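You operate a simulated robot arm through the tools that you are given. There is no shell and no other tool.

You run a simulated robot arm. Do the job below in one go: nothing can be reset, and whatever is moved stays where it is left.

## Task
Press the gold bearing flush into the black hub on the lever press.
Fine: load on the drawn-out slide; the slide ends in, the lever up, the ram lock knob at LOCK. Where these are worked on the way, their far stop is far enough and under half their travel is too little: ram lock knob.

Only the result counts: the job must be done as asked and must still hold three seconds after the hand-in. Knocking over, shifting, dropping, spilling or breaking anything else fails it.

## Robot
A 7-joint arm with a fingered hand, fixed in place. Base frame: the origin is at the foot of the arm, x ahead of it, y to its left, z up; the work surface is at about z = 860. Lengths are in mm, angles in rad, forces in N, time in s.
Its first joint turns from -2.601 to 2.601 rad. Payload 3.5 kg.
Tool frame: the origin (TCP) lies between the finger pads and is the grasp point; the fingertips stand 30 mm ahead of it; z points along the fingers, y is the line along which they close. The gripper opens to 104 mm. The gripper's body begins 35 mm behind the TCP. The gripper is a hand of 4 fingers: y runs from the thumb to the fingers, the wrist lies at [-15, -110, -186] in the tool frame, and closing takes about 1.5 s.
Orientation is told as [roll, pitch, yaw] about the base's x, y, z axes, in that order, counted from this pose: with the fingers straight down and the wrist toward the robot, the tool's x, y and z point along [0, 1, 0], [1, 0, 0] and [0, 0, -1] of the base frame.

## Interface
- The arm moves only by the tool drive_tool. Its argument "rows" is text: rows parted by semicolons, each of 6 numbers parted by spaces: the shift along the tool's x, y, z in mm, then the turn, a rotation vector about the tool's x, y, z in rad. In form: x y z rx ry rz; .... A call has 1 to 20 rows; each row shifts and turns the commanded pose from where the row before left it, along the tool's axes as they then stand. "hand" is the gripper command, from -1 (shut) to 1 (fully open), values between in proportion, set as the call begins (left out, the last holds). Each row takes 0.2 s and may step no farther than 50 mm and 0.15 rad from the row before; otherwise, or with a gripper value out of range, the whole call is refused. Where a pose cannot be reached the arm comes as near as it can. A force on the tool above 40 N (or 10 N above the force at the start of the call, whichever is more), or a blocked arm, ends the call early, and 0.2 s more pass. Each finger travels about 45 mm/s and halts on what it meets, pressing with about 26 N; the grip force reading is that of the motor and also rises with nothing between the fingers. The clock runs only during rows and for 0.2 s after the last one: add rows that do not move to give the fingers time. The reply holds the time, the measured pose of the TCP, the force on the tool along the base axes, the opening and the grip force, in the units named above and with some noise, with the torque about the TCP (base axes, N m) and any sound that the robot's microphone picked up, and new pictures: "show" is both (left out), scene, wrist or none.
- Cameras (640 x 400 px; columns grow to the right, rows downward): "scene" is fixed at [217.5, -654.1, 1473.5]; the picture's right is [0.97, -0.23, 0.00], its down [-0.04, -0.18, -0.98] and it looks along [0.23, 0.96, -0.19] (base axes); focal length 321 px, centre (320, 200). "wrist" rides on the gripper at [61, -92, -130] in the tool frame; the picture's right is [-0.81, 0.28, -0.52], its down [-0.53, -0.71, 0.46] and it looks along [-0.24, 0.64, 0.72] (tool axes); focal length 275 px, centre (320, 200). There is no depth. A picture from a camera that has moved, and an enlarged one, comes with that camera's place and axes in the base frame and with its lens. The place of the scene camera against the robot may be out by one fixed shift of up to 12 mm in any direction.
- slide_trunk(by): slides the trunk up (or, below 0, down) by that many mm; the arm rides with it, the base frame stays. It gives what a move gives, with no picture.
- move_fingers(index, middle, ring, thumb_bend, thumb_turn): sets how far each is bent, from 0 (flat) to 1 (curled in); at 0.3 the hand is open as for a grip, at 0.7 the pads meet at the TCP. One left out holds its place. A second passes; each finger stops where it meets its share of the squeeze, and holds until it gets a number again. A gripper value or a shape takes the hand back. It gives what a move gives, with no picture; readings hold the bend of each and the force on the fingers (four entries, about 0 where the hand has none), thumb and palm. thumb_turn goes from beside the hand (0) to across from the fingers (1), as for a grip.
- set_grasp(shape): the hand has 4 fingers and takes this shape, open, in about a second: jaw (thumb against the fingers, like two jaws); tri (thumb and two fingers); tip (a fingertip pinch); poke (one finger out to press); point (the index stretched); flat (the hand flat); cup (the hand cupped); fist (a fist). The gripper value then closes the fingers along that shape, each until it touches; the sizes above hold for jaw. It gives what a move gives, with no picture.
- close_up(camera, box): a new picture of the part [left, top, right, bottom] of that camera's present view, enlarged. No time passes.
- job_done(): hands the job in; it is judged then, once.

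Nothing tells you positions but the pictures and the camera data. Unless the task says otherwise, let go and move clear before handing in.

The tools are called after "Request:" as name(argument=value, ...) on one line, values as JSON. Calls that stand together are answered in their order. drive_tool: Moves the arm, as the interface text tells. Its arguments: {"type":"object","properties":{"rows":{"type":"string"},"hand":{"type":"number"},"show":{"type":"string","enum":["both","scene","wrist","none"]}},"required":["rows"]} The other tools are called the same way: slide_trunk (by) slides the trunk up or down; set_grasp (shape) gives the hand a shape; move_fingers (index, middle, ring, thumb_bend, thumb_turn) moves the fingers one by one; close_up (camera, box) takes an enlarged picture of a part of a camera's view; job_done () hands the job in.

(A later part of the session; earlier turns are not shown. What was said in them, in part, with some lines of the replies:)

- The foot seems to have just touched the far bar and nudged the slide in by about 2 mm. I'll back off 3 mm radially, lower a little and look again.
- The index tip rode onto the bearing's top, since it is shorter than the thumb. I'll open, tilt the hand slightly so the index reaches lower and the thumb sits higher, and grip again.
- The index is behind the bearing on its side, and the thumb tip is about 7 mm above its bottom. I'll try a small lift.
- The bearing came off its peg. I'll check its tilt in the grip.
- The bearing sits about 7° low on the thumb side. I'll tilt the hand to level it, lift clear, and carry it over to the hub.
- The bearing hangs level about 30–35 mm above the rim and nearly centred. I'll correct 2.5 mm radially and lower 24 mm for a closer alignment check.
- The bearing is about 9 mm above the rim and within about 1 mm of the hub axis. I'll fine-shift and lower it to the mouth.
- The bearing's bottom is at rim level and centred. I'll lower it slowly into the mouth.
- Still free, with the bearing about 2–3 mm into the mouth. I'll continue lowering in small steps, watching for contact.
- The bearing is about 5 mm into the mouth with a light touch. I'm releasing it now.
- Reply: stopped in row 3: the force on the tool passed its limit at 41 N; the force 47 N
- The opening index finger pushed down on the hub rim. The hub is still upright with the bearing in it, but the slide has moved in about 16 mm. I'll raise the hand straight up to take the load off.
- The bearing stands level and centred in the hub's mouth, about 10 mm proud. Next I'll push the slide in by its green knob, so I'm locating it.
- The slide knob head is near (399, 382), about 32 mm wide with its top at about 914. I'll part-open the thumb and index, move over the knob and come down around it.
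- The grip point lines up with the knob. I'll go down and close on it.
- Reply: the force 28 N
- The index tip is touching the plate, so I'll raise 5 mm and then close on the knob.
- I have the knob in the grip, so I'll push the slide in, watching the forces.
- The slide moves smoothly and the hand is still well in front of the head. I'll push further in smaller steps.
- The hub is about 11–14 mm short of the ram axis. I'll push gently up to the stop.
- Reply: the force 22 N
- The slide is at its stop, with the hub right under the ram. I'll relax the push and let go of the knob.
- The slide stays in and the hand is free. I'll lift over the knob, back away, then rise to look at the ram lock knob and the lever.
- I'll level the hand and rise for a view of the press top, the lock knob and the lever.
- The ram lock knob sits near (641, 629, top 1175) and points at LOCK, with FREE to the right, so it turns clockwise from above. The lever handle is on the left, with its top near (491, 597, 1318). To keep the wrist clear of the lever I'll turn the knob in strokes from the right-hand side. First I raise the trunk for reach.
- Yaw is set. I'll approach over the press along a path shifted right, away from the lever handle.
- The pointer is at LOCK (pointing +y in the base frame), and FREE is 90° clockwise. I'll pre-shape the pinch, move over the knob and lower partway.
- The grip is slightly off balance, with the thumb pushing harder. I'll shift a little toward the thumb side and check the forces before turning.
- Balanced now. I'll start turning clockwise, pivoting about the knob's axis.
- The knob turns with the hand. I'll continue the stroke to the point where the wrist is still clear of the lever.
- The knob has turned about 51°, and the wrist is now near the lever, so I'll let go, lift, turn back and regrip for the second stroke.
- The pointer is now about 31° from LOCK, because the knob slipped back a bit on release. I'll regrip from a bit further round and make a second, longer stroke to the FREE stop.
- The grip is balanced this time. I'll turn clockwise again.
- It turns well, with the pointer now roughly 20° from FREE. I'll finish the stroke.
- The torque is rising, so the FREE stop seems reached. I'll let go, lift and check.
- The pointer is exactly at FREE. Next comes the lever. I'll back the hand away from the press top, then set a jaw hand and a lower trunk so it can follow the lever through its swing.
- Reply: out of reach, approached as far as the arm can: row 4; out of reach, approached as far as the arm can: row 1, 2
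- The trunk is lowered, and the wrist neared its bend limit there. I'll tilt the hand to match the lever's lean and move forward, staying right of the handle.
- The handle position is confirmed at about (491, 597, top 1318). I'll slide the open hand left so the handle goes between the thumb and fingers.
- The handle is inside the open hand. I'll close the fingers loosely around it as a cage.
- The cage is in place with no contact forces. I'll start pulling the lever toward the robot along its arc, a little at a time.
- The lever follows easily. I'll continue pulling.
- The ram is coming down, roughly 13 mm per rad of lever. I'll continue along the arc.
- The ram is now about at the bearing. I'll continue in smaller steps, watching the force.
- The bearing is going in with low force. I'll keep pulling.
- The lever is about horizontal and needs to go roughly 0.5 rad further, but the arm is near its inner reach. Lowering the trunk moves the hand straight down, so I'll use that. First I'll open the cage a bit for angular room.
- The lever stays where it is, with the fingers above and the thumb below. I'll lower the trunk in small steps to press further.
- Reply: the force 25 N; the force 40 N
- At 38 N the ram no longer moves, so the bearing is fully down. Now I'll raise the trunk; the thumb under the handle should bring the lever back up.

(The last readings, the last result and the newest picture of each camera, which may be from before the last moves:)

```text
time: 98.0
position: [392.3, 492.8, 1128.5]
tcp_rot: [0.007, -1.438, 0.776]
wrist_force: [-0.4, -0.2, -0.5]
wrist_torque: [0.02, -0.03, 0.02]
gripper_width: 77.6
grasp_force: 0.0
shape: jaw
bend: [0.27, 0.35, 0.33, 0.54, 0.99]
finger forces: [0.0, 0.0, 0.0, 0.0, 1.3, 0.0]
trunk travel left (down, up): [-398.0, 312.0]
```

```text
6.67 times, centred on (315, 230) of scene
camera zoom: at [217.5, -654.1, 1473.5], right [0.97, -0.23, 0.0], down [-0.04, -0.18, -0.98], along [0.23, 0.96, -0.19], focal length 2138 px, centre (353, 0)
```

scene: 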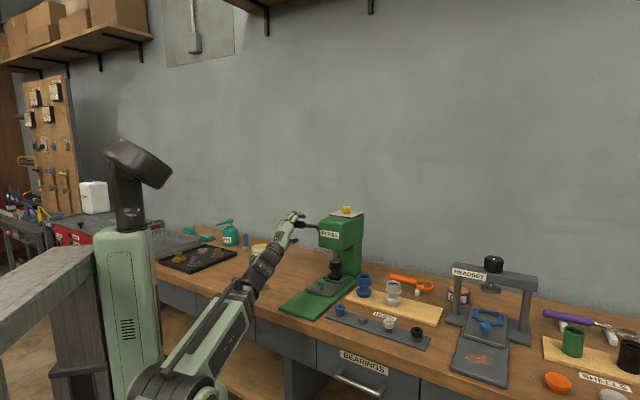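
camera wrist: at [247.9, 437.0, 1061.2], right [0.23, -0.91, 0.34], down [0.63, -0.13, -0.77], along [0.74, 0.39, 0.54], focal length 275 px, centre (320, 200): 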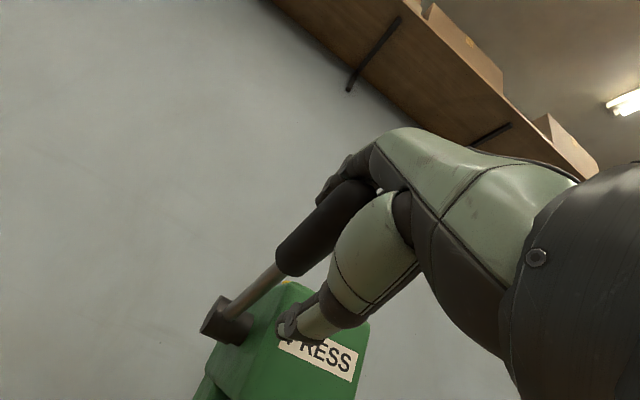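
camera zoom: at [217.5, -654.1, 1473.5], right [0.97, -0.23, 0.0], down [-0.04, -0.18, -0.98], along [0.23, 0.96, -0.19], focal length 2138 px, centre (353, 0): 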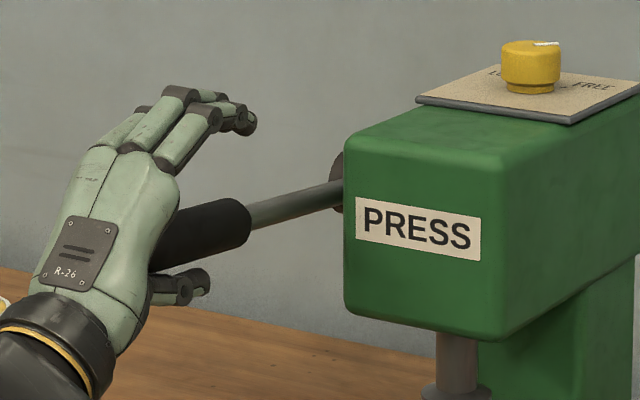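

The thumb just touches the handle from below. I'll keep raising.

Request:
slide_trunk(by=15)

Request:
slide_trunk(by=15)

Request:
close_up(camera="scene", box=[280, 190, 350, 260])

Request:
close_up(camera="scene", box=[325, 245, 355, 285])

```text
time: 98.6
position: [392.1, 494.4, 1144.5]
tcp_rot: [0.007, -1.439, 0.775]
wrist_force: [0.0, -0.8, -1.1]
wrist_torque: [0.06, -0.03, 0.0]
gripper_width: 78.0
grasp_force: 0.1
shape: jaw
bend: [0.27, 0.35, 0.33, 0.54, 0.99]
finger forces: [0.0, 0.0, 0.0, 0.0, 1.0, 0.0]
trunk travel left (down, up): [-413.0, 297.0]
```

```text
time: 99.2
position: [391.5, 493.4, 1159.7]
tcp_rot: [0.005, -1.437, 0.774]
wrist_force: [0.2, 0.8, -1.8]
wrist_torque: [0.05, -0.02, -0.01]
gripper_width: 78.7
grasp_force: 0.0
shape: jaw
bend: [0.27, 0.35, 0.33, 0.53, 0.99]
finger forces: [0.0, 0.0, 0.0, 0.0, 1.3, 0.0]
trunk travel left (down, up): [-428.0, 282.0]
```

```text
5.71 times, centred on (315, 225) of scene
camera zoom: at [217.5, -654.1, 1473.5], right [0.97, -0.23, 0.0], down [-0.04, -0.18, -0.98], along [0.23, 0.96, -0.19], focal length 1832 px, centre (349, 57)
```

zoom: 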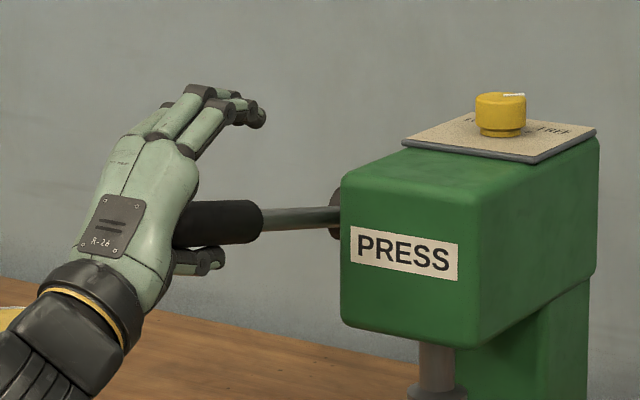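

```text
10.00 times, centred on (340, 265) of scene
camera zoom: at [217.5, -654.1, 1473.5], right [0.97, -0.23, 0.0], down [-0.04, -0.18, -0.98], along [0.23, 0.96, -0.19], focal length 3206 px, centre (120, -450)
```

zoom: 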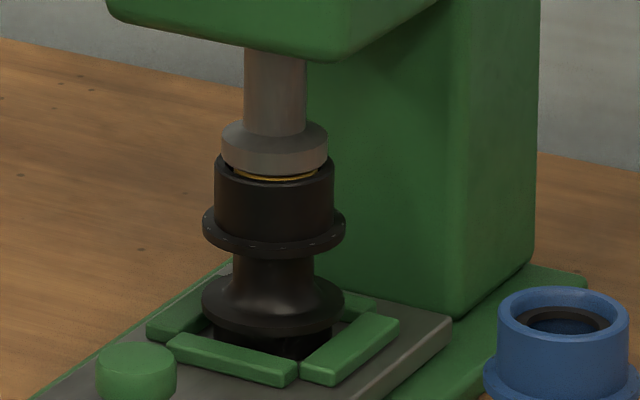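

The lever rises with the hand, and the bearing stays down in the hub. I'll close the cage a bit and swing the lever back up along its arc.

Request:
drive_tool(rows="0 18.5 3.3 0.1 0 0; 0 18.5 3.3 0.1 0 0; 0 18.5 3.3 0.1 0 0", hand=0.2, show="none")

Request:
close_up(camera="scene", box=[270, 150, 370, 290])

```text
time: 100.0
position: [408.0, 509.8, 1208.5]
tcp_rot: [0.002, -1.137, 0.78]
wrist_force: [2.6, -0.8, -3.4]
wrist_torque: [-0.03, -0.07, 0.0]
gripper_width: 66.4
grasp_force: 0.0
shape: jaw
bend: [0.29, 0.41, 0.37, 0.61, 1.0]
finger forces: [0.0, 0.0, 0.1, 0.1, 3.0, 0.0]
trunk travel left (down, up): [-428.0, 282.0]
```

```text
2.86 times, centred on (320, 220) of scene
camera zoom: at [217.5, -654.1, 1473.5], right [0.97, -0.23, 0.0], down [-0.04, -0.18, -0.98], along [0.23, 0.96, -0.19], focal length 916 px, centre (320, 143)
```

zoom: 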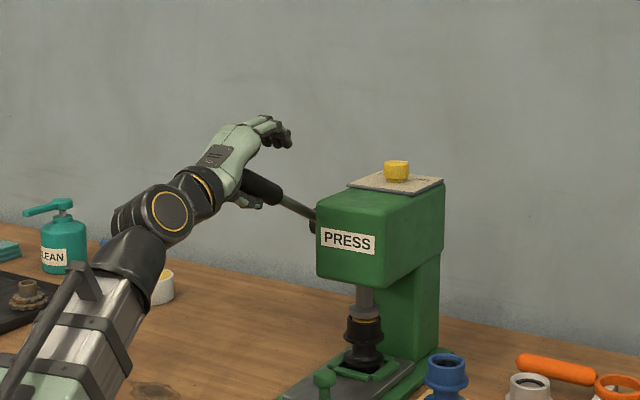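

Request:
close_up(camera="scene", box=[328, 246, 354, 276])

```text
13.33 times, centred on (341, 261) of scene
camera zoom: at [217.5, -654.1, 1473.5], right [0.97, -0.23, 0.0], down [-0.04, -0.18, -0.98], along [0.23, 0.96, -0.19], focal length 4275 px, centre (40, -613)
```

zoom: 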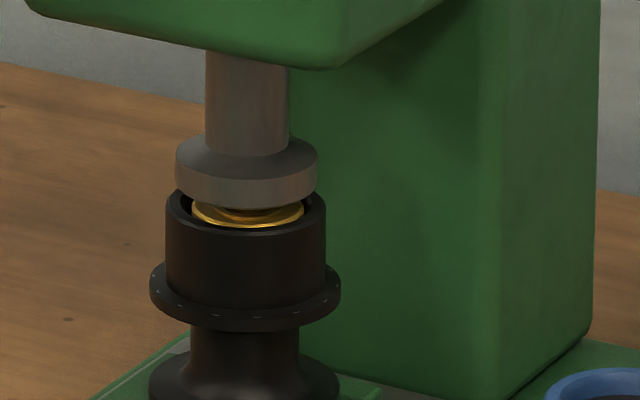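

The bearing stays in the hub with its top level with the rim. I'll continue raising the lever.

Request:
drive_tool(rows="0 18.5 3.3 0.1 0 0; 0 18.5 3.3 0.1 0 0; 0 18.5 3.3 0.1 0 0; 0 18.5 3.3 0.1 0 0", show="none")

Request:
close_up(camera="scene", box=[270, 130, 370, 290])

```text
time: 101.0
position: [444.5, 545.6, 1264.8]
tcp_rot: [0.001, -0.737, 0.781]
wrist_force: [1.3, -1.2, -3.2]
wrist_torque: [0.0, -0.07, 0.0]
gripper_width: 65.5
grasp_force: 0.0
shape: jaw
bend: [0.29, 0.41, 0.37, 0.62, 1.0]
finger forces: [0.1, 0.0, 0.1, 0.0, 2.4, 0.0]
trunk travel left (down, up): [-428.0, 282.0]
```

```text
2.50 times, centred on (320, 210) of scene
camera zoom: at [217.5, -654.1, 1473.5], right [0.97, -0.23, 0.0], down [-0.04, -0.18, -0.98], along [0.23, 0.96, -0.19], focal length 802 px, centre (320, 175)
```

zoom: 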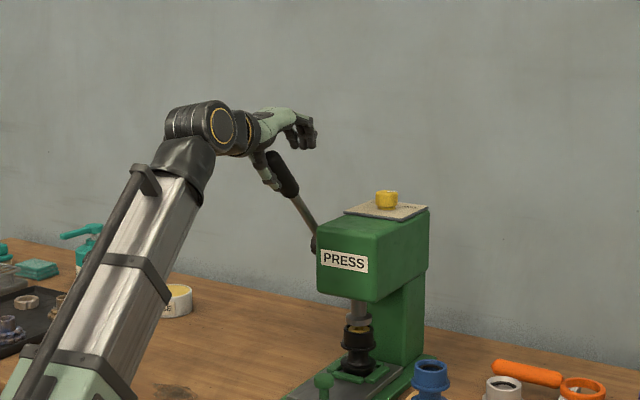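

Request:
drive_tool(rows="0 18.5 3.3 0.1 0 0; 0 18.5 3.3 0.1 0 0; 0 18.5 3.3 0.1 0 0; 0 18.5 3.3 0.1 0 0", show="none")

Request:
close_up(camera="scene", box=[270, 110, 370, 290])

Request:
close_up(camera="wrist", box=[180, 100, 420, 340])

```text
time: 102.0
position: [491.2, 593.4, 1294.8]
tcp_rot: [0.002, -0.339, 0.78]
wrist_force: [-1.1, -2.4, 0.4]
wrist_torque: [-0.05, 0.05, 0.03]
gripper_width: 64.3
grasp_force: 0.1
shape: jaw
bend: [0.29, 0.41, 0.37, 0.63, 1.0]
finger forces: [0.1, 0.0, 0.0, 0.0, 1.7, 0.0]
trunk travel left (down, up): [-428.0, 282.0]
```

```text
2.22 times, centred on (320, 200) of scene
camera zoom: at [217.5, -654.1, 1473.5], right [0.97, -0.23, 0.0], down [-0.04, -0.18, -0.98], along [0.23, 0.96, -0.19], focal length 712 px, centre (320, 200)
```

zoom: 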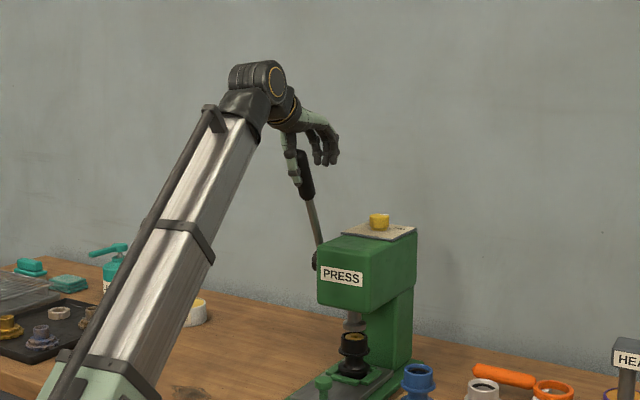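

```text
1.67 times, centred on (300, 220) of wrist
camera zoom: at [357.0, 545.0, 1386.4], right [0.63, -0.51, 0.58], down [0.0, -0.74, -0.67], along [0.77, 0.42, -0.47], focal length 459 px, centre (353, 167)
```

zoom: 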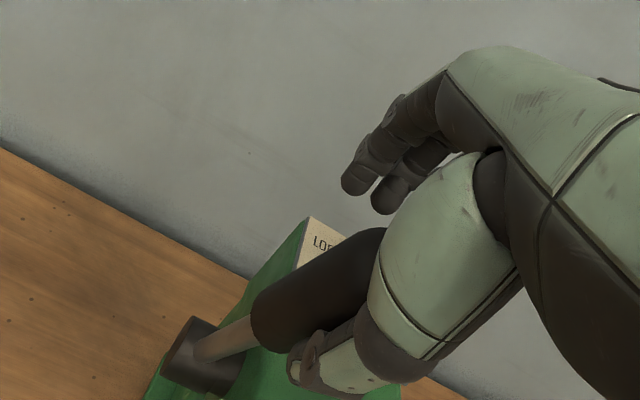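

The lever is nearly up. I'll push it gently the rest of the way to its upper stop.

Request:
drive_tool(rows="0 9.3 1.6 0.05 0 0; 0 9.3 1.6 0.05 0 0; 0 9.3 1.6 0.05 0 0", show="none")

Request:
close_up(camera="scene", box=[300, 140, 360, 240])

```text
time: 102.8
position: [511.9, 612.1, 1299.2]
tcp_rot: [0.002, -0.189, 0.783]
wrist_force: [-1.3, -1.7, 2.3]
wrist_torque: [-0.07, 0.07, 0.02]
gripper_width: 63.7
grasp_force: 0.1
shape: jaw
bend: [0.29, 0.41, 0.37, 0.64, 1.0]
finger forces: [0.1, 0.1, 0.0, 0.0, 2.0, 0.0]
trunk travel left (down, up): [-428.0, 282.0]
```

```text
4.00 times, centred on (330, 190) of scene
camera zoom: at [217.5, -654.1, 1473.5], right [0.97, -0.23, 0.0], down [-0.04, -0.18, -0.98], along [0.23, 0.96, -0.19], focal length 1283 px, centre (280, 240)
```

zoom: 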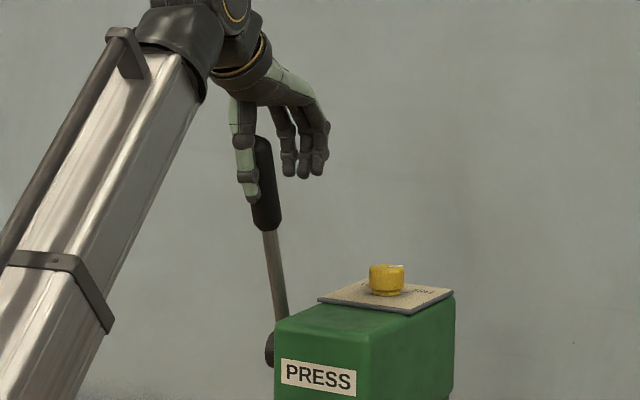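

Request:
drive_tool(rows="0 5 1 0.02 0 0; 0 5 1 0.02 0 0", show="none")

Request:
close_up(camera="scene", box=[300, 140, 360, 240])

```text
time: 103.4
position: [514.6, 616.3, 1299.9]
tcp_rot: [0.0, -0.148, 0.783]
wrist_force: [-20.6, -25.0, -7.9]
wrist_torque: [0.57, -0.57, 0.15]
gripper_width: 67.3
grasp_force: 0.1
shape: jaw
bend: [0.29, 0.41, 0.37, 0.58, 0.99]
finger forces: [0.1, 0.0, 0.0, 0.0, 31.5, 0.0]
trunk travel left (down, up): [-428.0, 282.0]
```

```text
4.00 times, centred on (330, 190) of scene
camera zoom: at [217.5, -654.1, 1473.5], right [0.97, -0.23, 0.0], down [-0.04, -0.18, -0.98], along [0.23, 0.96, -0.19], focal length 1283 px, centre (280, 240)
```

zoom: 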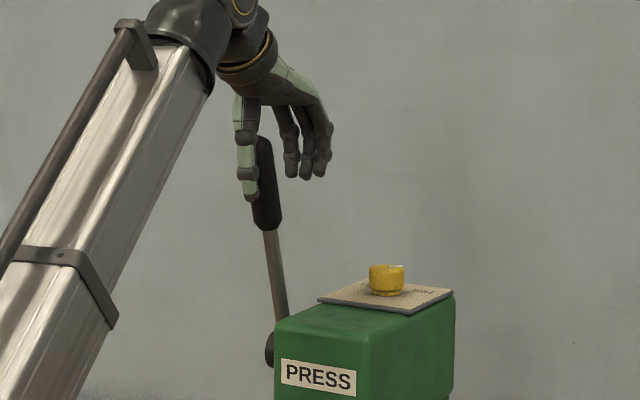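

The lever is at its upper stop. I'll back off a touch, open the hand and slide out to the right without touching the handle.

Request:
drive_tool(rows="0 -7 -1 0 0 0; 0 -6 -1 0 0 0; 0 0 0 0 0 0; 0 0 0 0 0 0; 0 0 0 0 0 0", hand=1, show="none")

Request:
close_up(camera="wrist", box=[180, 100, 420, 340])

Request:
close_up(camera="scene", box=[300, 140, 360, 240])

```text
time: 104.6
position: [509.9, 610.9, 1297.1]
tcp_rot: [0.001, -0.147, 0.78]
wrist_force: [-0.1, 0.5, 0.7]
wrist_torque: [-0.02, 0.01, -0.01]
gripper_width: 103.8
grasp_force: 0.0
shape: jaw
bend: [0.3, 0.3, 0.3, 0.3, 0.98]
finger forces: [0.0, 0.0, 0.0, 0.1, 0.3, 0.0]
trunk travel left (down, up): [-428.0, 282.0]
```

```text
1.67 times, centred on (300, 220) of wrist
camera zoom: at [388.8, 576.5, 1412.1], right [0.71, -0.44, 0.55], down [-0.08, -0.83, -0.56], along [0.7, 0.35, -0.62], focal length 459 px, centre (353, 167)
```

zoom: 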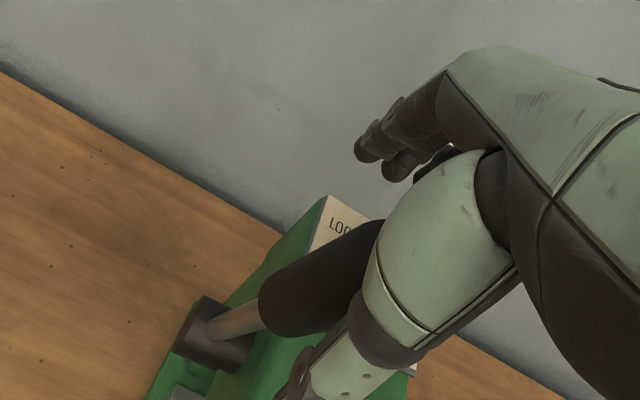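

```text
4.00 times, centred on (330, 190) of scene
camera zoom: at [217.5, -654.1, 1473.5], right [0.97, -0.23, 0.0], down [-0.04, -0.18, -0.98], along [0.23, 0.96, -0.19], focal length 1283 px, centre (280, 240)
```

zoom: 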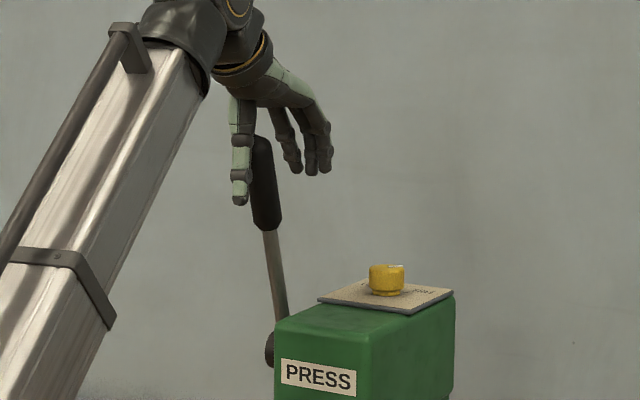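

Request:
drive_tool(rows="0 -8 0 0 0 0; -34 0 0 0 0 0; -34 0 0 0 0 0; -34 0 0 0 0 0; -20 0 0 0 0 0")

Request:
close_up(camera="wrist", box=[0, 60, 360, 400])

Request:
close_up(camera="scene", box=[300, 160, 370, 290])

```text
time: 105.8
position: [590.3, 519.8, 1297.5]
tcp_rot: [0.0, -0.149, 0.781]
wrist_force: [1.2, -0.4, 0.1]
wrist_torque: [-0.04, 0.01, -0.01]
gripper_width: 103.8
grasp_force: 0.1
shape: jaw
bend: [0.3, 0.3, 0.3, 0.3, 0.98]
finger forces: [0.0, 0.0, 0.0, 0.0, 0.0, 0.1]
trunk travel left (down, up): [-428.0, 282.0]
camera wrist: at [469.3, 484.3, 1410.9], right [0.71, -0.44, 0.55], down [-0.08, -0.83, -0.56], along [0.7, 0.35, -0.62], focal length 275 px, centre (320, 200)
```

scene: 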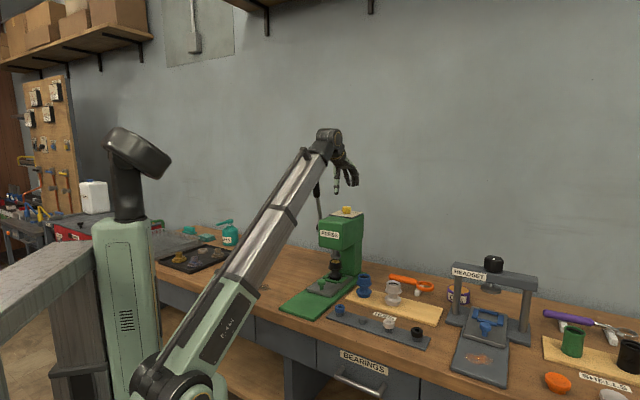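
wrist: 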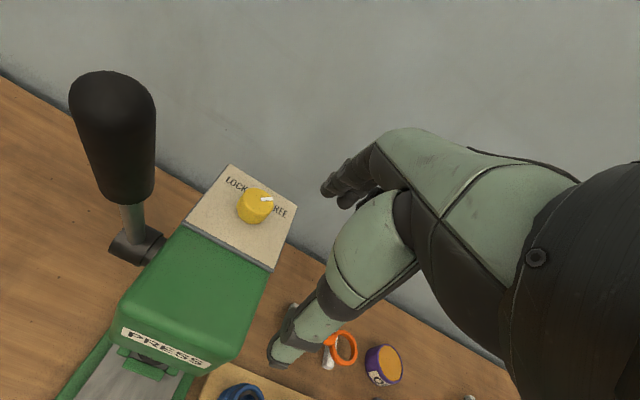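

```text
1.18 times, centred on (180, 230) of wrist
camera zoom: at [469.3, 484.3, 1410.9], right [0.71, -0.44, 0.55], down [-0.08, -0.83, -0.56], along [0.7, 0.35, -0.62], focal length 324 px, centre (485, 165)
```

zoom: 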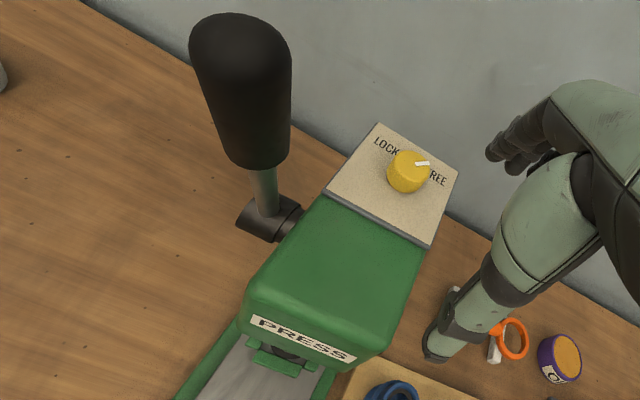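

```text
3.08 times, centred on (335, 225) of scene
camera zoom: at [217.5, -654.1, 1473.5], right [0.97, -0.23, 0.0], down [-0.04, -0.18, -0.98], along [0.23, 0.96, -0.19], focal length 987 px, centre (274, 123)
```

zoom: 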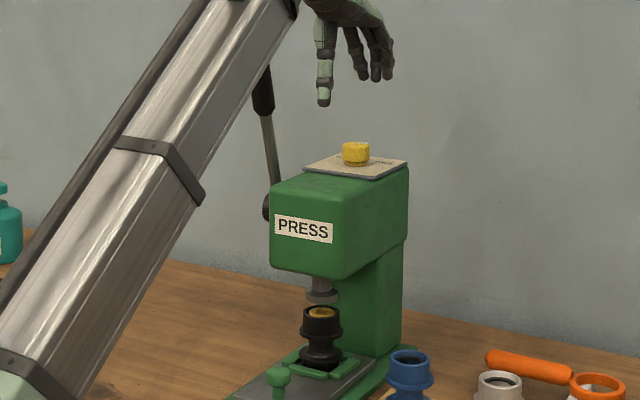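

The hand is clear of the lever. I'll check the pressed bearing closely.

Request:
close_up(camera="scene", box=[328, 252, 352, 276])

Request:
close_up(camera="scene", box=[320, 245, 360, 300])

```text
16.00 times, centred on (340, 264) of scene
camera zoom: at [217.5, -654.1, 1473.5], right [0.97, -0.23, 0.0], down [-0.04, -0.18, -0.98], along [0.23, 0.96, -0.19], focal length 5130 px, centre (0, -824)
```

zoom: 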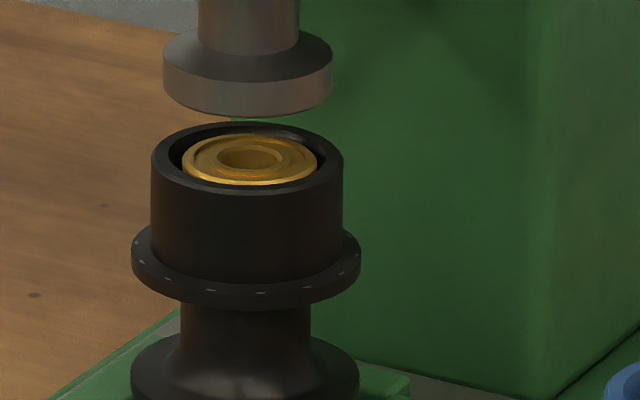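

```text
7.27 times, centred on (340, 272) of scene
camera zoom: at [217.5, -654.1, 1473.5], right [0.97, -0.23, 0.0], down [-0.04, -0.18, -0.98], along [0.23, 0.96, -0.19], focal length 2332 px, centre (174, -327)
```

zoom: 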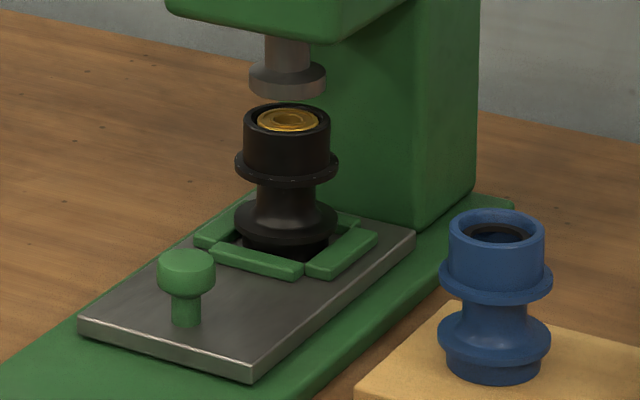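

The bearing's top is level with the rim and the ram and lever are up. Last, I'll turn the ram lock knob back to LOCK. I'll back off, lower the hand and raise the trunk again for reach.

Request:
drive_tool(rows="0 -47.8 -7.2 0 0 0; 0 -47.8 -7.2 0 0 0; 0 -47.8 -7.2 0 0 0; 0 0 0 0.149 0 0; 0 0 45 0 0 0; 0 0 45 0 0 0; 0 0 45 0 0 0", show="none")

Request:
set_grasp(shape="tip")

Request:
slide_trunk(by=275)

```text
time: 107.4
position: [486.7, 417.3, 1161.3]
tcp_rot: [-0.001, -0.001, 0.78]
wrist_force: [-0.3, -0.4, 0.0]
wrist_torque: [0.02, 0.0, -0.02]
gripper_width: 103.6
grasp_force: 0.0
shape: jaw
bend: [0.3, 0.3, 0.3, 0.3, 0.98]
finger forces: [0.0, 0.0, 0.0, 0.1, 0.1, 0.0]
trunk travel left (down, up): [-428.0, 282.0]
```

```text
time: 108.3
position: [486.9, 418.3, 1162.1]
tcp_rot: [-0.001, 0.0, 0.782]
wrist_force: [-0.1, -0.7, 0.5]
wrist_torque: [0.02, 0.0, 0.01]
gripper_width: 104.1
grasp_force: 0.1
shape: tip
bend: [0.3, 0.98, 0.99, 0.3, 0.98]
finger forces: [0.1, 0.0, 0.0, 0.0, 0.0, 0.0]
trunk travel left (down, up): [-428.0, 282.0]
```

```text
time: 111.1
position: [486.7, 417.9, 1435.4]
tcp_rot: [-0.001, 0.001, 0.78]
wrist_force: [0.2, -0.9, -0.1]
wrist_torque: [0.01, 0.02, 0.02]
gripper_width: 104.0
grasp_force: 0.1
shape: tip
bend: [0.3, 0.98, 0.99, 0.3, 0.98]
finger forces: [0.0, 0.0, 0.1, 0.0, 0.0, 0.1]
trunk travel left (down, up): [-703.0, 7.0]
```

Request:
drive_tool(rows="0 0 0 0 0 0.13; 4.1 36.7 25 0 0 0; 4.1 36.7 25 0 0 0; 4.1 36.7 25 0 0 0; 4.1 36.7 25 0 0 0; 4.1 36.7 25 0 0 0; 4.1 36.7 25 0 0 0; 4.1 36.7 25 0 0 0", show="none")

Request:
move_fingers(index=0.53, thumb_bend=0.5)

Request:
drive_tool(rows="21.5 -5.6 0 0 0 0; 21.5 -5.6 0 0 0 0; 0 0 25 0 0 0")

Request:
close_up(camera="wrist", box=[220, 150, 380, 310])

Request:
close_up(camera="scene", box=[300, 140, 380, 240])

```text
time: 112.9
position: [675.0, 596.1, 1261.9]
tcp_rot: [-0.001, 0.002, 0.651]
wrist_force: [-0.6, 0.8, -0.4]
wrist_torque: [-0.04, 0.0, 0.01]
gripper_width: 104.1
grasp_force: 0.1
shape: tip
bend: [0.3, 0.98, 0.99, 0.3, 0.98]
finger forces: [0.1, 0.0, 0.0, 0.0, 0.0, 0.0]
trunk travel left (down, up): [-703.0, 7.0]
```

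```text
time: 113.9
position: [674.8, 596.3, 1263.4]
tcp_rot: [-0.001, 0.0, 0.652]
wrist_force: [-0.5, -0.7, 0.1]
wrist_torque: [0.01, -0.01, 0.01]
gripper_width: 48.7
grasp_force: 0.0
shape: fingers
bend: [0.53, 0.98, 0.99, 0.5, 0.98]
finger forces: [0.0, 0.0, 0.0, 0.0, 0.1, 0.1]
trunk travel left (down, up): [-703.0, 7.0]
```

```text
time: 114.7
position: [639.6, 624.9, 1236.9]
tcp_rot: [0.001, 0.0, 0.651]
wrist_force: [0.4, 0.0, 0.9]
wrist_torque: [0.0, -0.01, -0.01]
gripper_width: 48.7
grasp_force: 0.1
shape: fingers
bend: [0.53, 0.98, 0.99, 0.5, 0.98]
finger forces: [0.1, 0.1, 0.0, 0.0, 0.0, 0.1]
trunk travel left (down, up): [-703.0, 7.0]
camera wrist: at [529.6, 616.6, 1366.6], right [0.71, -0.48, 0.52], down [-0.25, -0.86, -0.46], along [0.66, 0.2, -0.73], focal length 275 px, centre (320, 200)
```

scene: 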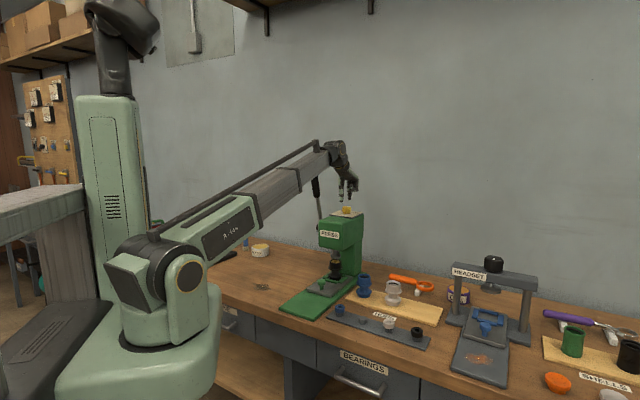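
wrist: 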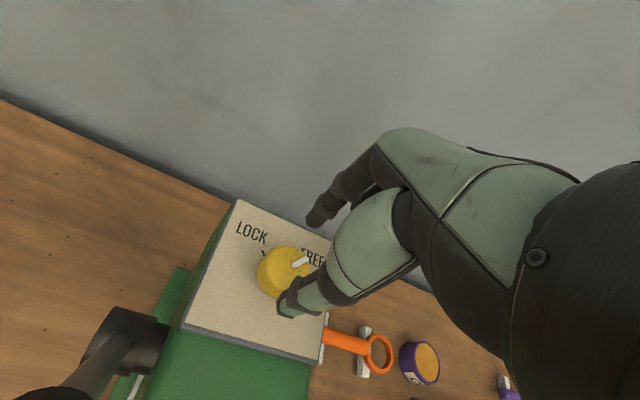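

```text
2.50 times, centred on (300, 230) of wrist
camera zoom: at [529.6, 616.6, 1366.6], right [0.71, -0.48, 0.52], down [-0.25, -0.86, -0.46], along [0.66, 0.2, -0.73], focal length 688 px, centre (370, 125)
```

zoom: 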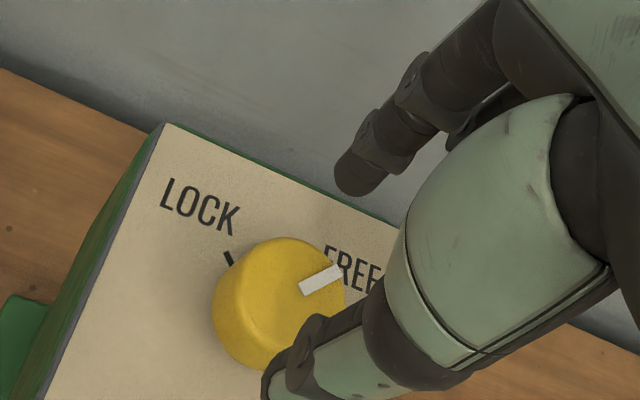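

```text
4.00 times, centred on (340, 190) of scene
camera zoom: at [217.5, -654.1, 1473.5], right [0.97, -0.23, 0.0], down [-0.04, -0.18, -0.98], along [0.23, 0.96, -0.19], focal length 1283 px, centre (240, 240)
```

zoom: 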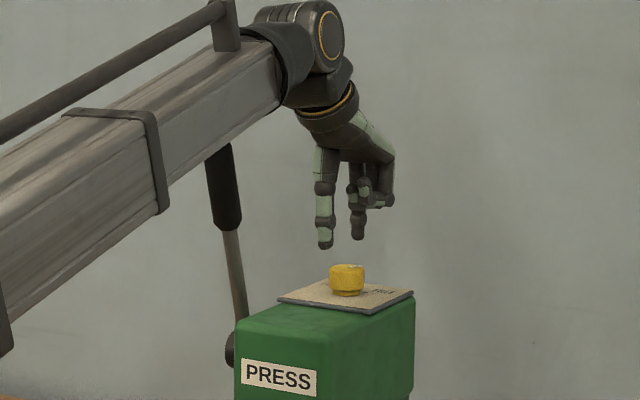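

Request:
drive_tool(rows="0 -1.2 14 0 0 0; 0 0 20 0 0 0; 0 0 10 0 0 0", show="none")

Request:
drive_tool(rows="0 0 0 0 0 0; 0 0 0 0 0 0; 0 0 0 0 0 0; 0 0 0 0 0 0; 0 0 0 0 0 0", hand=-1, show="none")

Request:
close_up(camera="wrist", box=[220, 150, 380, 310])

```text
time: 115.5
position: [638.4, 624.6, 1194.1]
tcp_rot: [0.002, -0.001, 0.65]
wrist_force: [-0.2, 0.0, -0.3]
wrist_torque: [-0.01, 0.01, -0.01]
gripper_width: 48.7
grasp_force: 0.0
shape: fingers
bend: [0.53, 0.98, 0.99, 0.5, 0.98]
finger forces: [0.1, 0.0, 0.0, 0.0, 0.1, 0.1]
trunk travel left (down, up): [-703.0, 7.0]
```

```text
time: 116.7
position: [637.9, 623.2, 1193.8]
tcp_rot: [0.0, 0.002, 0.653]
wrist_force: [-0.1, -0.8, 0.0]
wrist_torque: [0.01, 0.0, -0.01]
gripper_width: 31.6
grasp_force: 25.8
shape: tip
bend: [0.74, 1.0, 1.0, 0.74, 1.0]
finger forces: [23.2, 0.0, 0.0, 0.0, 23.6, 0.0]
trunk travel left (down, up): [-703.0, 7.0]
```

```text
2.50 times, centred on (300, 230) of wrist
camera zoom: at [528.1, 615.4, 1323.0], right [0.71, -0.48, 0.52], down [-0.25, -0.86, -0.46], along [0.66, 0.2, -0.72], focal length 688 px, centre (370, 125)
```

zoom: 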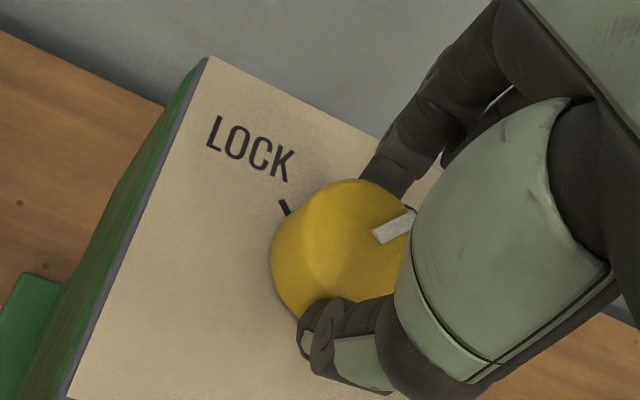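

The grip is balanced. I'll turn counter-clockwise toward LOCK.

Request:
drive_tool(rows="-0.3 0.18 0 0 0 -0.1; -0.3 0.18 0 0 0 -0.1; -0.3 0.18 0 0 0 -0.1; -0.3 0.18 0 0 0 -0.1; -0.3 0.18 0 0 0 -0.1; -0.3 0.18 0 0 0 -0.1; -0.3 0.18 0 0 0 -0.1; -0.3 0.18 0 0 0 -0.1; -0.3 0.18 0 0 0 -0.1; -0.3 0.18 0 0 0 -0.1; -0.15 0.09 0 0 0 -0.05", show="none")

Request:
close_up(camera="wrist", box=[220, 150, 380, 310])

Request:
close_up(camera="scene", box=[325, 190, 375, 235])

```text
time: 119.1
position: [642.5, 623.5, 1192.8]
tcp_rot: [-0.001, -0.002, 1.702]
wrist_force: [-1.1, -1.5, -0.7]
wrist_torque: [-0.04, 0.04, -0.02]
gripper_width: 31.6
grasp_force: 25.7
shape: tip
bend: [0.74, 1.0, 1.0, 0.74, 1.0]
finger forces: [23.6, 0.1, 0.1, 0.0, 24.8, 0.0]
trunk travel left (down, up): [-703.0, 7.0]
```

```text
2.50 times, centred on (300, 230) of wrist
camera zoom: at [593.1, 523.2, 1322.9], right [0.77, 0.38, 0.52], down [0.62, -0.64, -0.46], along [0.16, 0.67, -0.72], focal length 688 px, centre (370, 125)
```

zoom: 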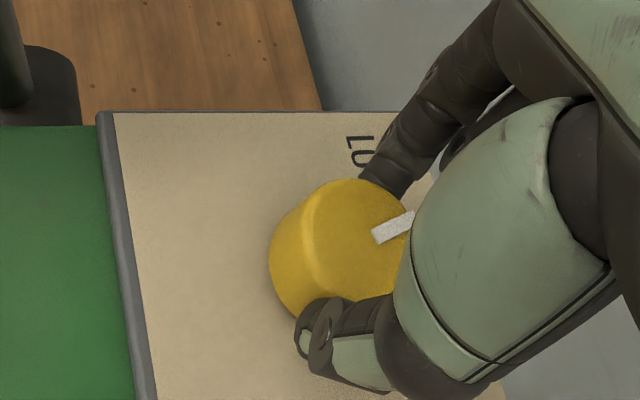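

```text
8.89 times, centred on (350, 212) of scene
camera zoom: at [217.5, -654.1, 1473.5], right [0.97, -0.23, 0.0], down [-0.04, -0.18, -0.98], along [0.23, 0.96, -0.19], focal length 2850 px, centre (53, 89)
```

zoom: 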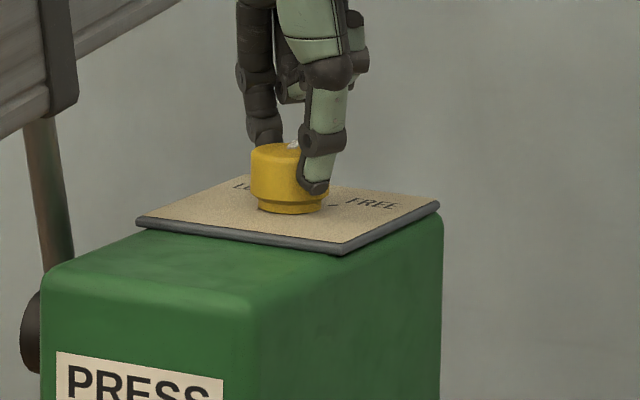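

Request:
move_fingers(index=0.53, thumb_bend=0.53)

Request:
drive_tool(rows="0 0 -20 0 0 0; 0 0 -20 0 0 0; 0.3 -0.18 0 0 0 0.1; 0.3 -0.18 0 0 0 0.1; 0.3 -0.18 0 0 0 0.1; 0.3 -0.18 0 0 0 0.1; 0.3 -0.18 0 0 0 0.1; 0.3 -0.18 0 0 0 0.1; 0.3 -0.18 0 0 0 0.1; 0.3 -0.18 0 0 0 0.1", show="none")

Request:
close_up(camera="wrist", box=[220, 180, 340, 310])

Request:
close_up(camera="scene", box=[330, 198, 366, 224])

```text
time: 120.1
position: [642.7, 623.0, 1193.7]
tcp_rot: [0.002, 0.0, 1.701]
wrist_force: [-0.1, -0.8, -0.5]
wrist_torque: [0.01, 0.05, -0.02]
gripper_width: 43.3
grasp_force: 0.1
shape: fingers
bend: [0.53, 1.0, 1.0, 0.53, 1.0]
finger forces: [0.0, 0.0, 0.0, 0.0, 0.0, 0.0]
trunk travel left (down, up): [-703.0, 7.0]
```

```text
time: 122.3
position: [639.5, 621.8, 1233.1]
tcp_rot: [0.002, 0.0, 0.899]
wrist_force: [0.0, -0.1, 0.1]
wrist_torque: [-0.03, -0.03, 0.03]
gripper_width: 43.5
grasp_force: 0.3
shape: fingers
bend: [0.53, 1.0, 1.0, 0.53, 1.0]
finger forces: [0.0, 0.1, 0.0, 0.1, 0.0, 0.0]
trunk travel left (down, up): [-703.0, 7.0]
```

```text
3.08 times, centred on (280, 245) of wrist
camera zoom: at [534.5, 587.8, 1362.9], right [0.81, -0.29, 0.52], down [-0.03, -0.89, -0.46], along [0.59, 0.35, -0.72], focal length 847 px, centre (443, 62)
```

zoom: 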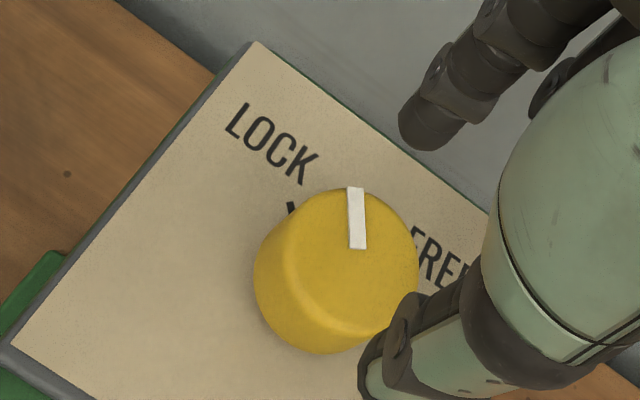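

```text
15.38 times, centred on (348, 211) of scene
camera zoom: at [217.5, -654.1, 1473.5], right [0.97, -0.23, 0.0], down [-0.04, -0.18, -0.98], along [0.23, 0.96, -0.19], focal length 4933 px, centre (-111, 31)
```

zoom: 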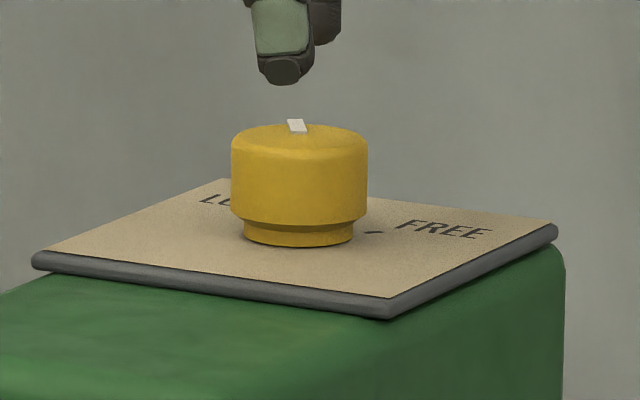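

About 15° more to go. I'll regrip and finish up to the LOCK stop.

Request:
drive_tool(rows="0 0 20 0 0 0; 0 0 20 0 0 0", show="none")

Request:
drive_tool(rows="0 0 0 0 0 0; 0 0 0 0 0 0; 0 0 0 0 0 0; 0 0 0 0 0 0; 0 0 0 0 0 0", hand=-1, show="none")

Request:
drive_tool(rows="-0.3 0.18 0 0 0 -0.1; -0.3 0.18 0 0 0 -0.1; -0.3 0.18 0 0 0 -0.1; -0.15 0.09 0 0 0 -0.05", show="none")

Request:
close_up(camera="wrist", box=[220, 150, 380, 310])

Request:
close_up(camera="scene", box=[330, 198, 366, 224])

```text
time: 122.9
position: [640.0, 623.3, 1193.1]
tcp_rot: [0.0, 0.0, 0.902]
wrist_force: [-0.7, -0.5, 1.0]
wrist_torque: [-0.02, 0.0, 0.01]
gripper_width: 43.6
grasp_force: 0.1
shape: fingers
bend: [0.53, 1.0, 1.0, 0.53, 1.0]
finger forces: [0.0, 0.0, 0.1, 0.1, 0.0, 0.0]
trunk travel left (down, up): [-703.0, 7.0]
```

```text
time: 124.1
position: [639.1, 622.3, 1193.6]
tcp_rot: [0.001, -0.002, 0.903]
wrist_force: [-4.3, -8.3, -3.4]
wrist_torque: [-0.17, 0.11, 0.01]
gripper_width: 18.2
grasp_force: 26.3
shape: tip
bend: [0.74, 1.0, 1.0, 0.61, 1.0]
finger forces: [22.7, 0.0, 0.0, 0.0, 32.0, 0.0]
trunk travel left (down, up): [-703.0, 7.0]
```

```text
time: 125.1
position: [640.7, 621.8, 1194.2]
tcp_rot: [0.001, -0.001, 1.252]
wrist_force: [0.8, -9.0, -0.2]
wrist_torque: [-0.36, 0.0, -0.2]
gripper_width: 17.7
grasp_force: 25.8
shape: tip
bend: [0.74, 1.0, 1.0, 0.62, 1.0]
finger forces: [24.1, 0.1, 0.0, 0.1, 32.2, 0.2]
trunk travel left (down, up): [-703.0, 7.0]
```

```text
2.50 times, centred on (300, 230) of wrist
camera zoom: at [554.0, 552.1, 1323.2], right [0.86, 0.01, 0.52], down [0.28, -0.84, -0.46], along [0.43, 0.54, -0.72], focal length 688 px, centre (370, 125)
```

zoom: 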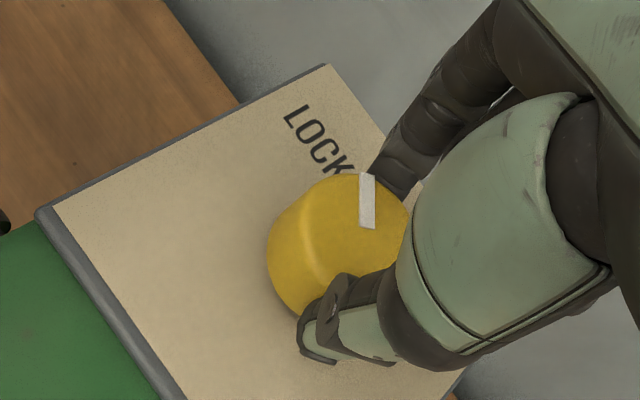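

```text
15.38 times, centred on (348, 211) of scene
camera zoom: at [217.5, -654.1, 1473.5], right [0.97, -0.23, 0.0], down [-0.04, -0.18, -0.98], along [0.23, 0.96, -0.19], focal length 4933 px, centre (-111, 31)
```

zoom: 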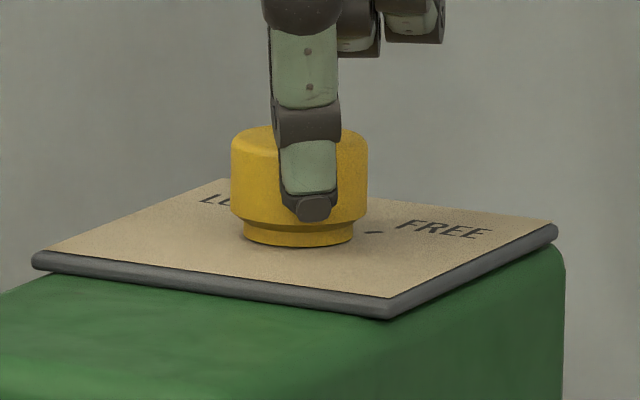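

The torque has risen and the pointer reads LOCK. I'll let go, lift, and verify.

Request:
move_fingers(index=0.53, thumb_bend=0.5)

Request:
drive_tool(rows="0 0 -20 0 0 0; 0 0 -20 0 0 0; 0 0 -20 0 0 0", show="none")

Request:
close_up(camera="wrist", box=[220, 170, 340, 310])

Request:
close_up(camera="scene", box=[330, 198, 366, 224])

```text
time: 126.1
position: [640.6, 622.4, 1192.6]
tcp_rot: [0.001, 0.0, 1.25]
wrist_force: [0.4, -0.5, 0.3]
wrist_torque: [-0.02, 0.02, 0.01]
gripper_width: 47.7
grasp_force: 0.0
shape: fingers
bend: [0.53, 1.0, 1.0, 0.5, 1.0]
finger forces: [0.0, 0.1, 0.0, 0.0, 0.1, 0.0]
trunk travel left (down, up): [-703.0, 7.0]
```

```text
time: 126.9
position: [640.1, 621.8, 1253.0]
tcp_rot: [0.001, 0.0, 1.25]
wrist_force: [0.4, 0.1, -0.8]
wrist_torque: [-0.03, 0.0, 0.02]
gripper_width: 47.3
grasp_force: 0.0
shape: fingers
bend: [0.53, 1.0, 1.0, 0.5, 1.0]
finger forces: [0.0, 0.0, 0.1, 0.0, 0.1, 0.1]
trunk travel left (down, up): [-703.0, 7.0]
```

```text
2.86 times, centred on (280, 240) of wrist
camera zoom: at [552.7, 553.6, 1382.9], right [0.86, 0.01, 0.52], down [0.28, -0.84, -0.46], along [0.43, 0.54, -0.72], focal length 786 px, centre (434, 86)
```

zoom: 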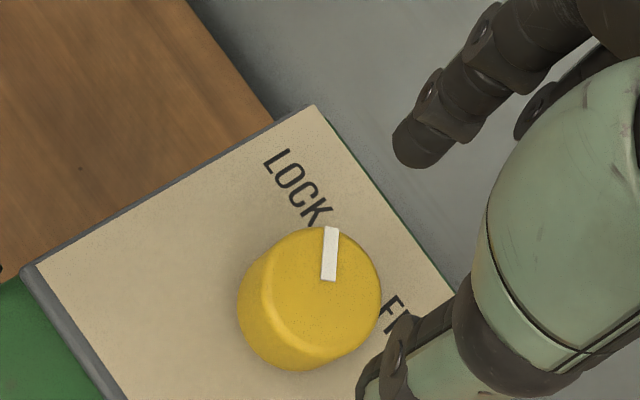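

```text
15.38 times, centred on (348, 211) of scene
camera zoom: at [217.5, -654.1, 1473.5], right [0.97, -0.23, 0.0], down [-0.04, -0.18, -0.98], along [0.23, 0.96, -0.19], focal length 4933 px, centre (-111, 31)
```

zoom: 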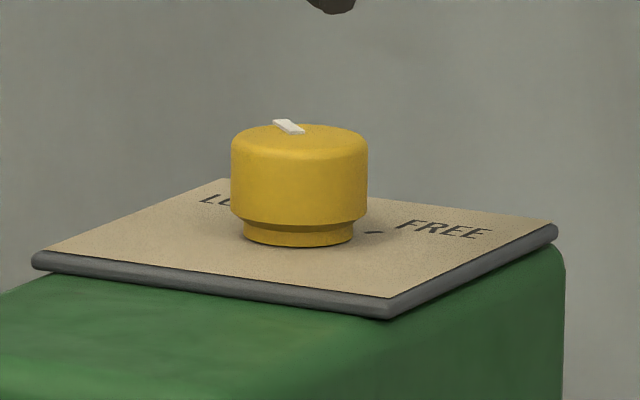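

The knob is back exactly at LOCK. I'll move the hand clear and do a final check of everything.

Request:
drive_tool(rows="5.1 -34.7 -5 0 0 0; 5.1 -34.7 -5 0 0 0; 5.1 -34.7 -5 0 0 0; 17 -34 -20 0 0 0; 17 -34 -20 0 0 0; 17 -34 -20 0 0 0; 17 -34 -20 0 0 0; 17 -34 -20 0 0 0", hand=1)

Request:
close_up(camera="scene", box=[280, 160, 380, 320])

Request:
close_up(camera="scene", box=[328, 252, 352, 276])

Request:
close_up(camera="scene", box=[325, 265, 445, 355])

```text
time: 128.7
position: [458.5, 392.3, 1368.9]
tcp_rot: [0.002, 0.001, 1.249]
wrist_force: [-0.3, -1.1, 0.0]
wrist_torque: [0.04, 0.01, 0.02]
gripper_width: 103.9
grasp_force: 0.0
shape: tip
bend: [0.3, 0.98, 0.99, 0.3, 0.98]
finger forces: [0.1, 0.0, 0.0, 0.0, 0.0, 0.0]
trunk travel left (down, up): [-703.0, 7.0]
camera wrist: at [371.5, 324.0, 1498.8], right [0.86, 0.01, 0.52], down [0.28, -0.84, -0.46], along [0.43, 0.54, -0.72], focal length 275 px, centre (320, 200)
```

scene: 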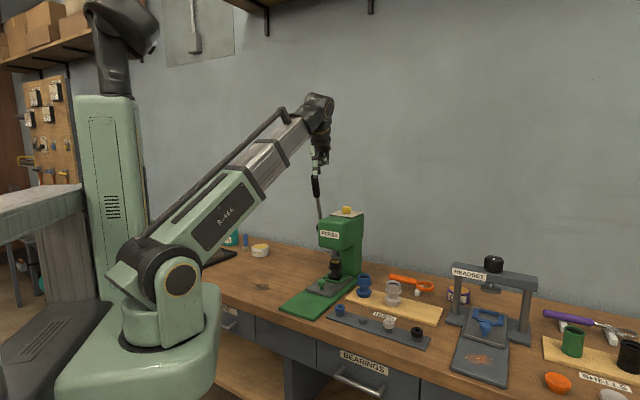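
wrist: 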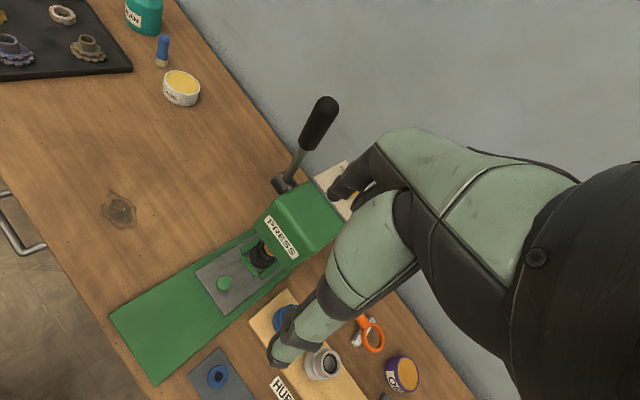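

```text
2.50 times, centred on (330, 240) of scene
camera zoom: at [217.5, -654.1, 1473.5], right [0.97, -0.23, 0.0], down [-0.04, -0.18, -0.98], along [0.23, 0.96, -0.19], focal length 802 px, centre (295, 100)
```

zoom: 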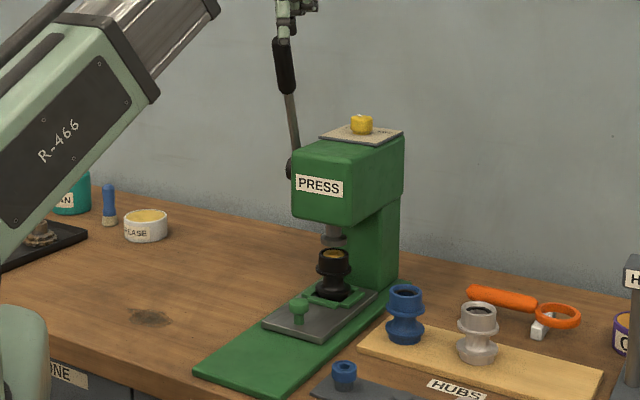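

```text
16.00 times, centred on (340, 264) of scene
camera zoom: at [217.5, -654.1, 1473.5], right [0.97, -0.23, 0.0], down [-0.04, -0.18, -0.98], along [0.23, 0.96, -0.19], focal length 5130 px, centre (0, -824)
```

zoom: 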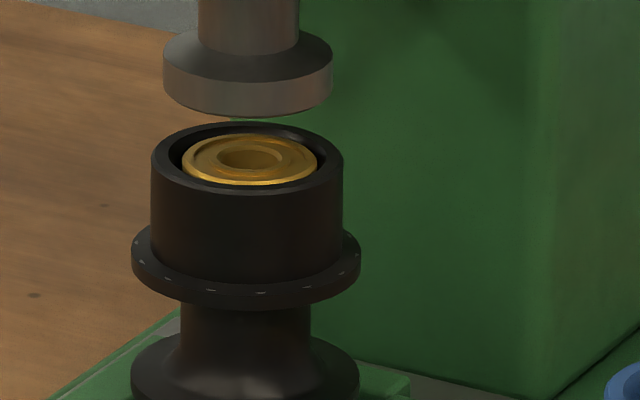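

```text
4.44 times, centred on (385, 310) of scene
camera zoom: at [217.5, -654.1, 1473.5], right [0.97, -0.23, 0.0], down [-0.04, -0.18, -0.98], along [0.23, 0.96, -0.19], focal length 1425 px, centre (31, -289)
```

zoom: 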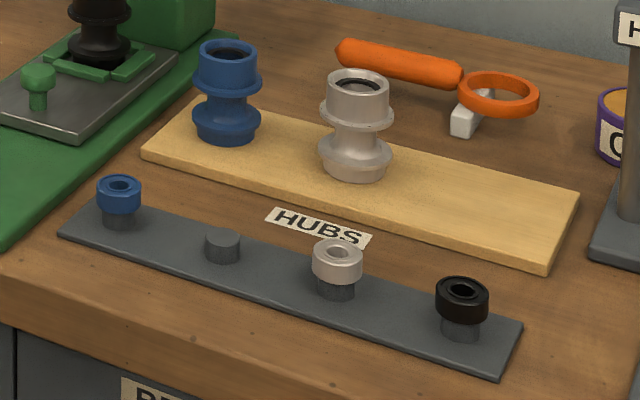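

Request:
close_up(camera="scene", box=[332, 257, 346, 267])

Request:
close_up(camera="wrist", box=[180, 220, 300, 320])

```text
16.00 times, centred on (339, 262) of scene
camera zoom: at [217.5, -654.1, 1473.5], right [0.97, -0.23, 0.0], down [-0.04, -0.18, -0.98], along [0.23, 0.96, -0.19], focal length 5130 px, centre (16, -792)
```

zoom: 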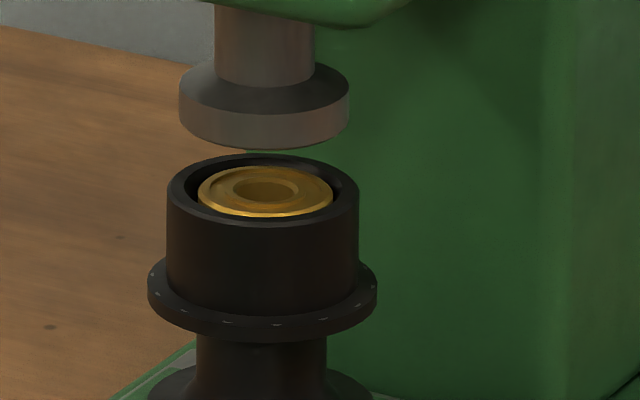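

```text
4.00 times, centred on (240, 270) of wrist
camera zoom: at [371.5, 324.0, 1498.8], right [0.86, 0.01, 0.52], down [0.28, -0.84, -0.46], along [0.43, 0.54, -0.72], focal length 1101 px, centre (640, -80)
```

zoom: 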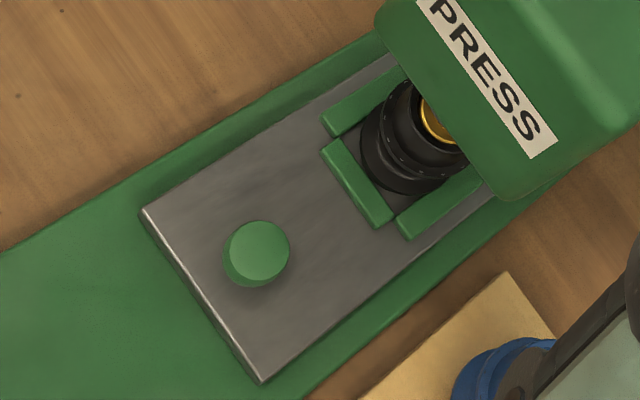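

The black hub stands in the nest with the slide fully in, and the gold bearing's top is level with the hub rim. The lever is up, the ram lock knob is at LOCK, and the hand is empty and clear. I'm handing the job in.

Request:
job_done()

```text
The job is handed in.
```

I pressed the gold bearing into the black hub. Its top looks level with the hub rim, to within about half a millimetre in the camera view. The job is handed in; I haven't seen the verdict.

- **End state:** the slide is in at its stop and the lever is up at its stop. The ram lock knob points at LOCK, as it did at the start, and the hand is open and clear.
- **Ram lock knob:** it went all the way to FREE before pressing and back to LOCK afterwards.
- **Pressing:** I kept pulling the lever until the ram stopped moving, with about 38 N on the tool.
- **Loading:** I loaded the hub and bearing with the slide drawn out. As I let go of the bearing, a finger caught the hub rim and pushed the slide in about 16 mm. The hub stayed upright and the bearing stayed in place.
- **Other parts:** the other hubs and bearings, the orange tool and the oil can look untouched in the final picture.
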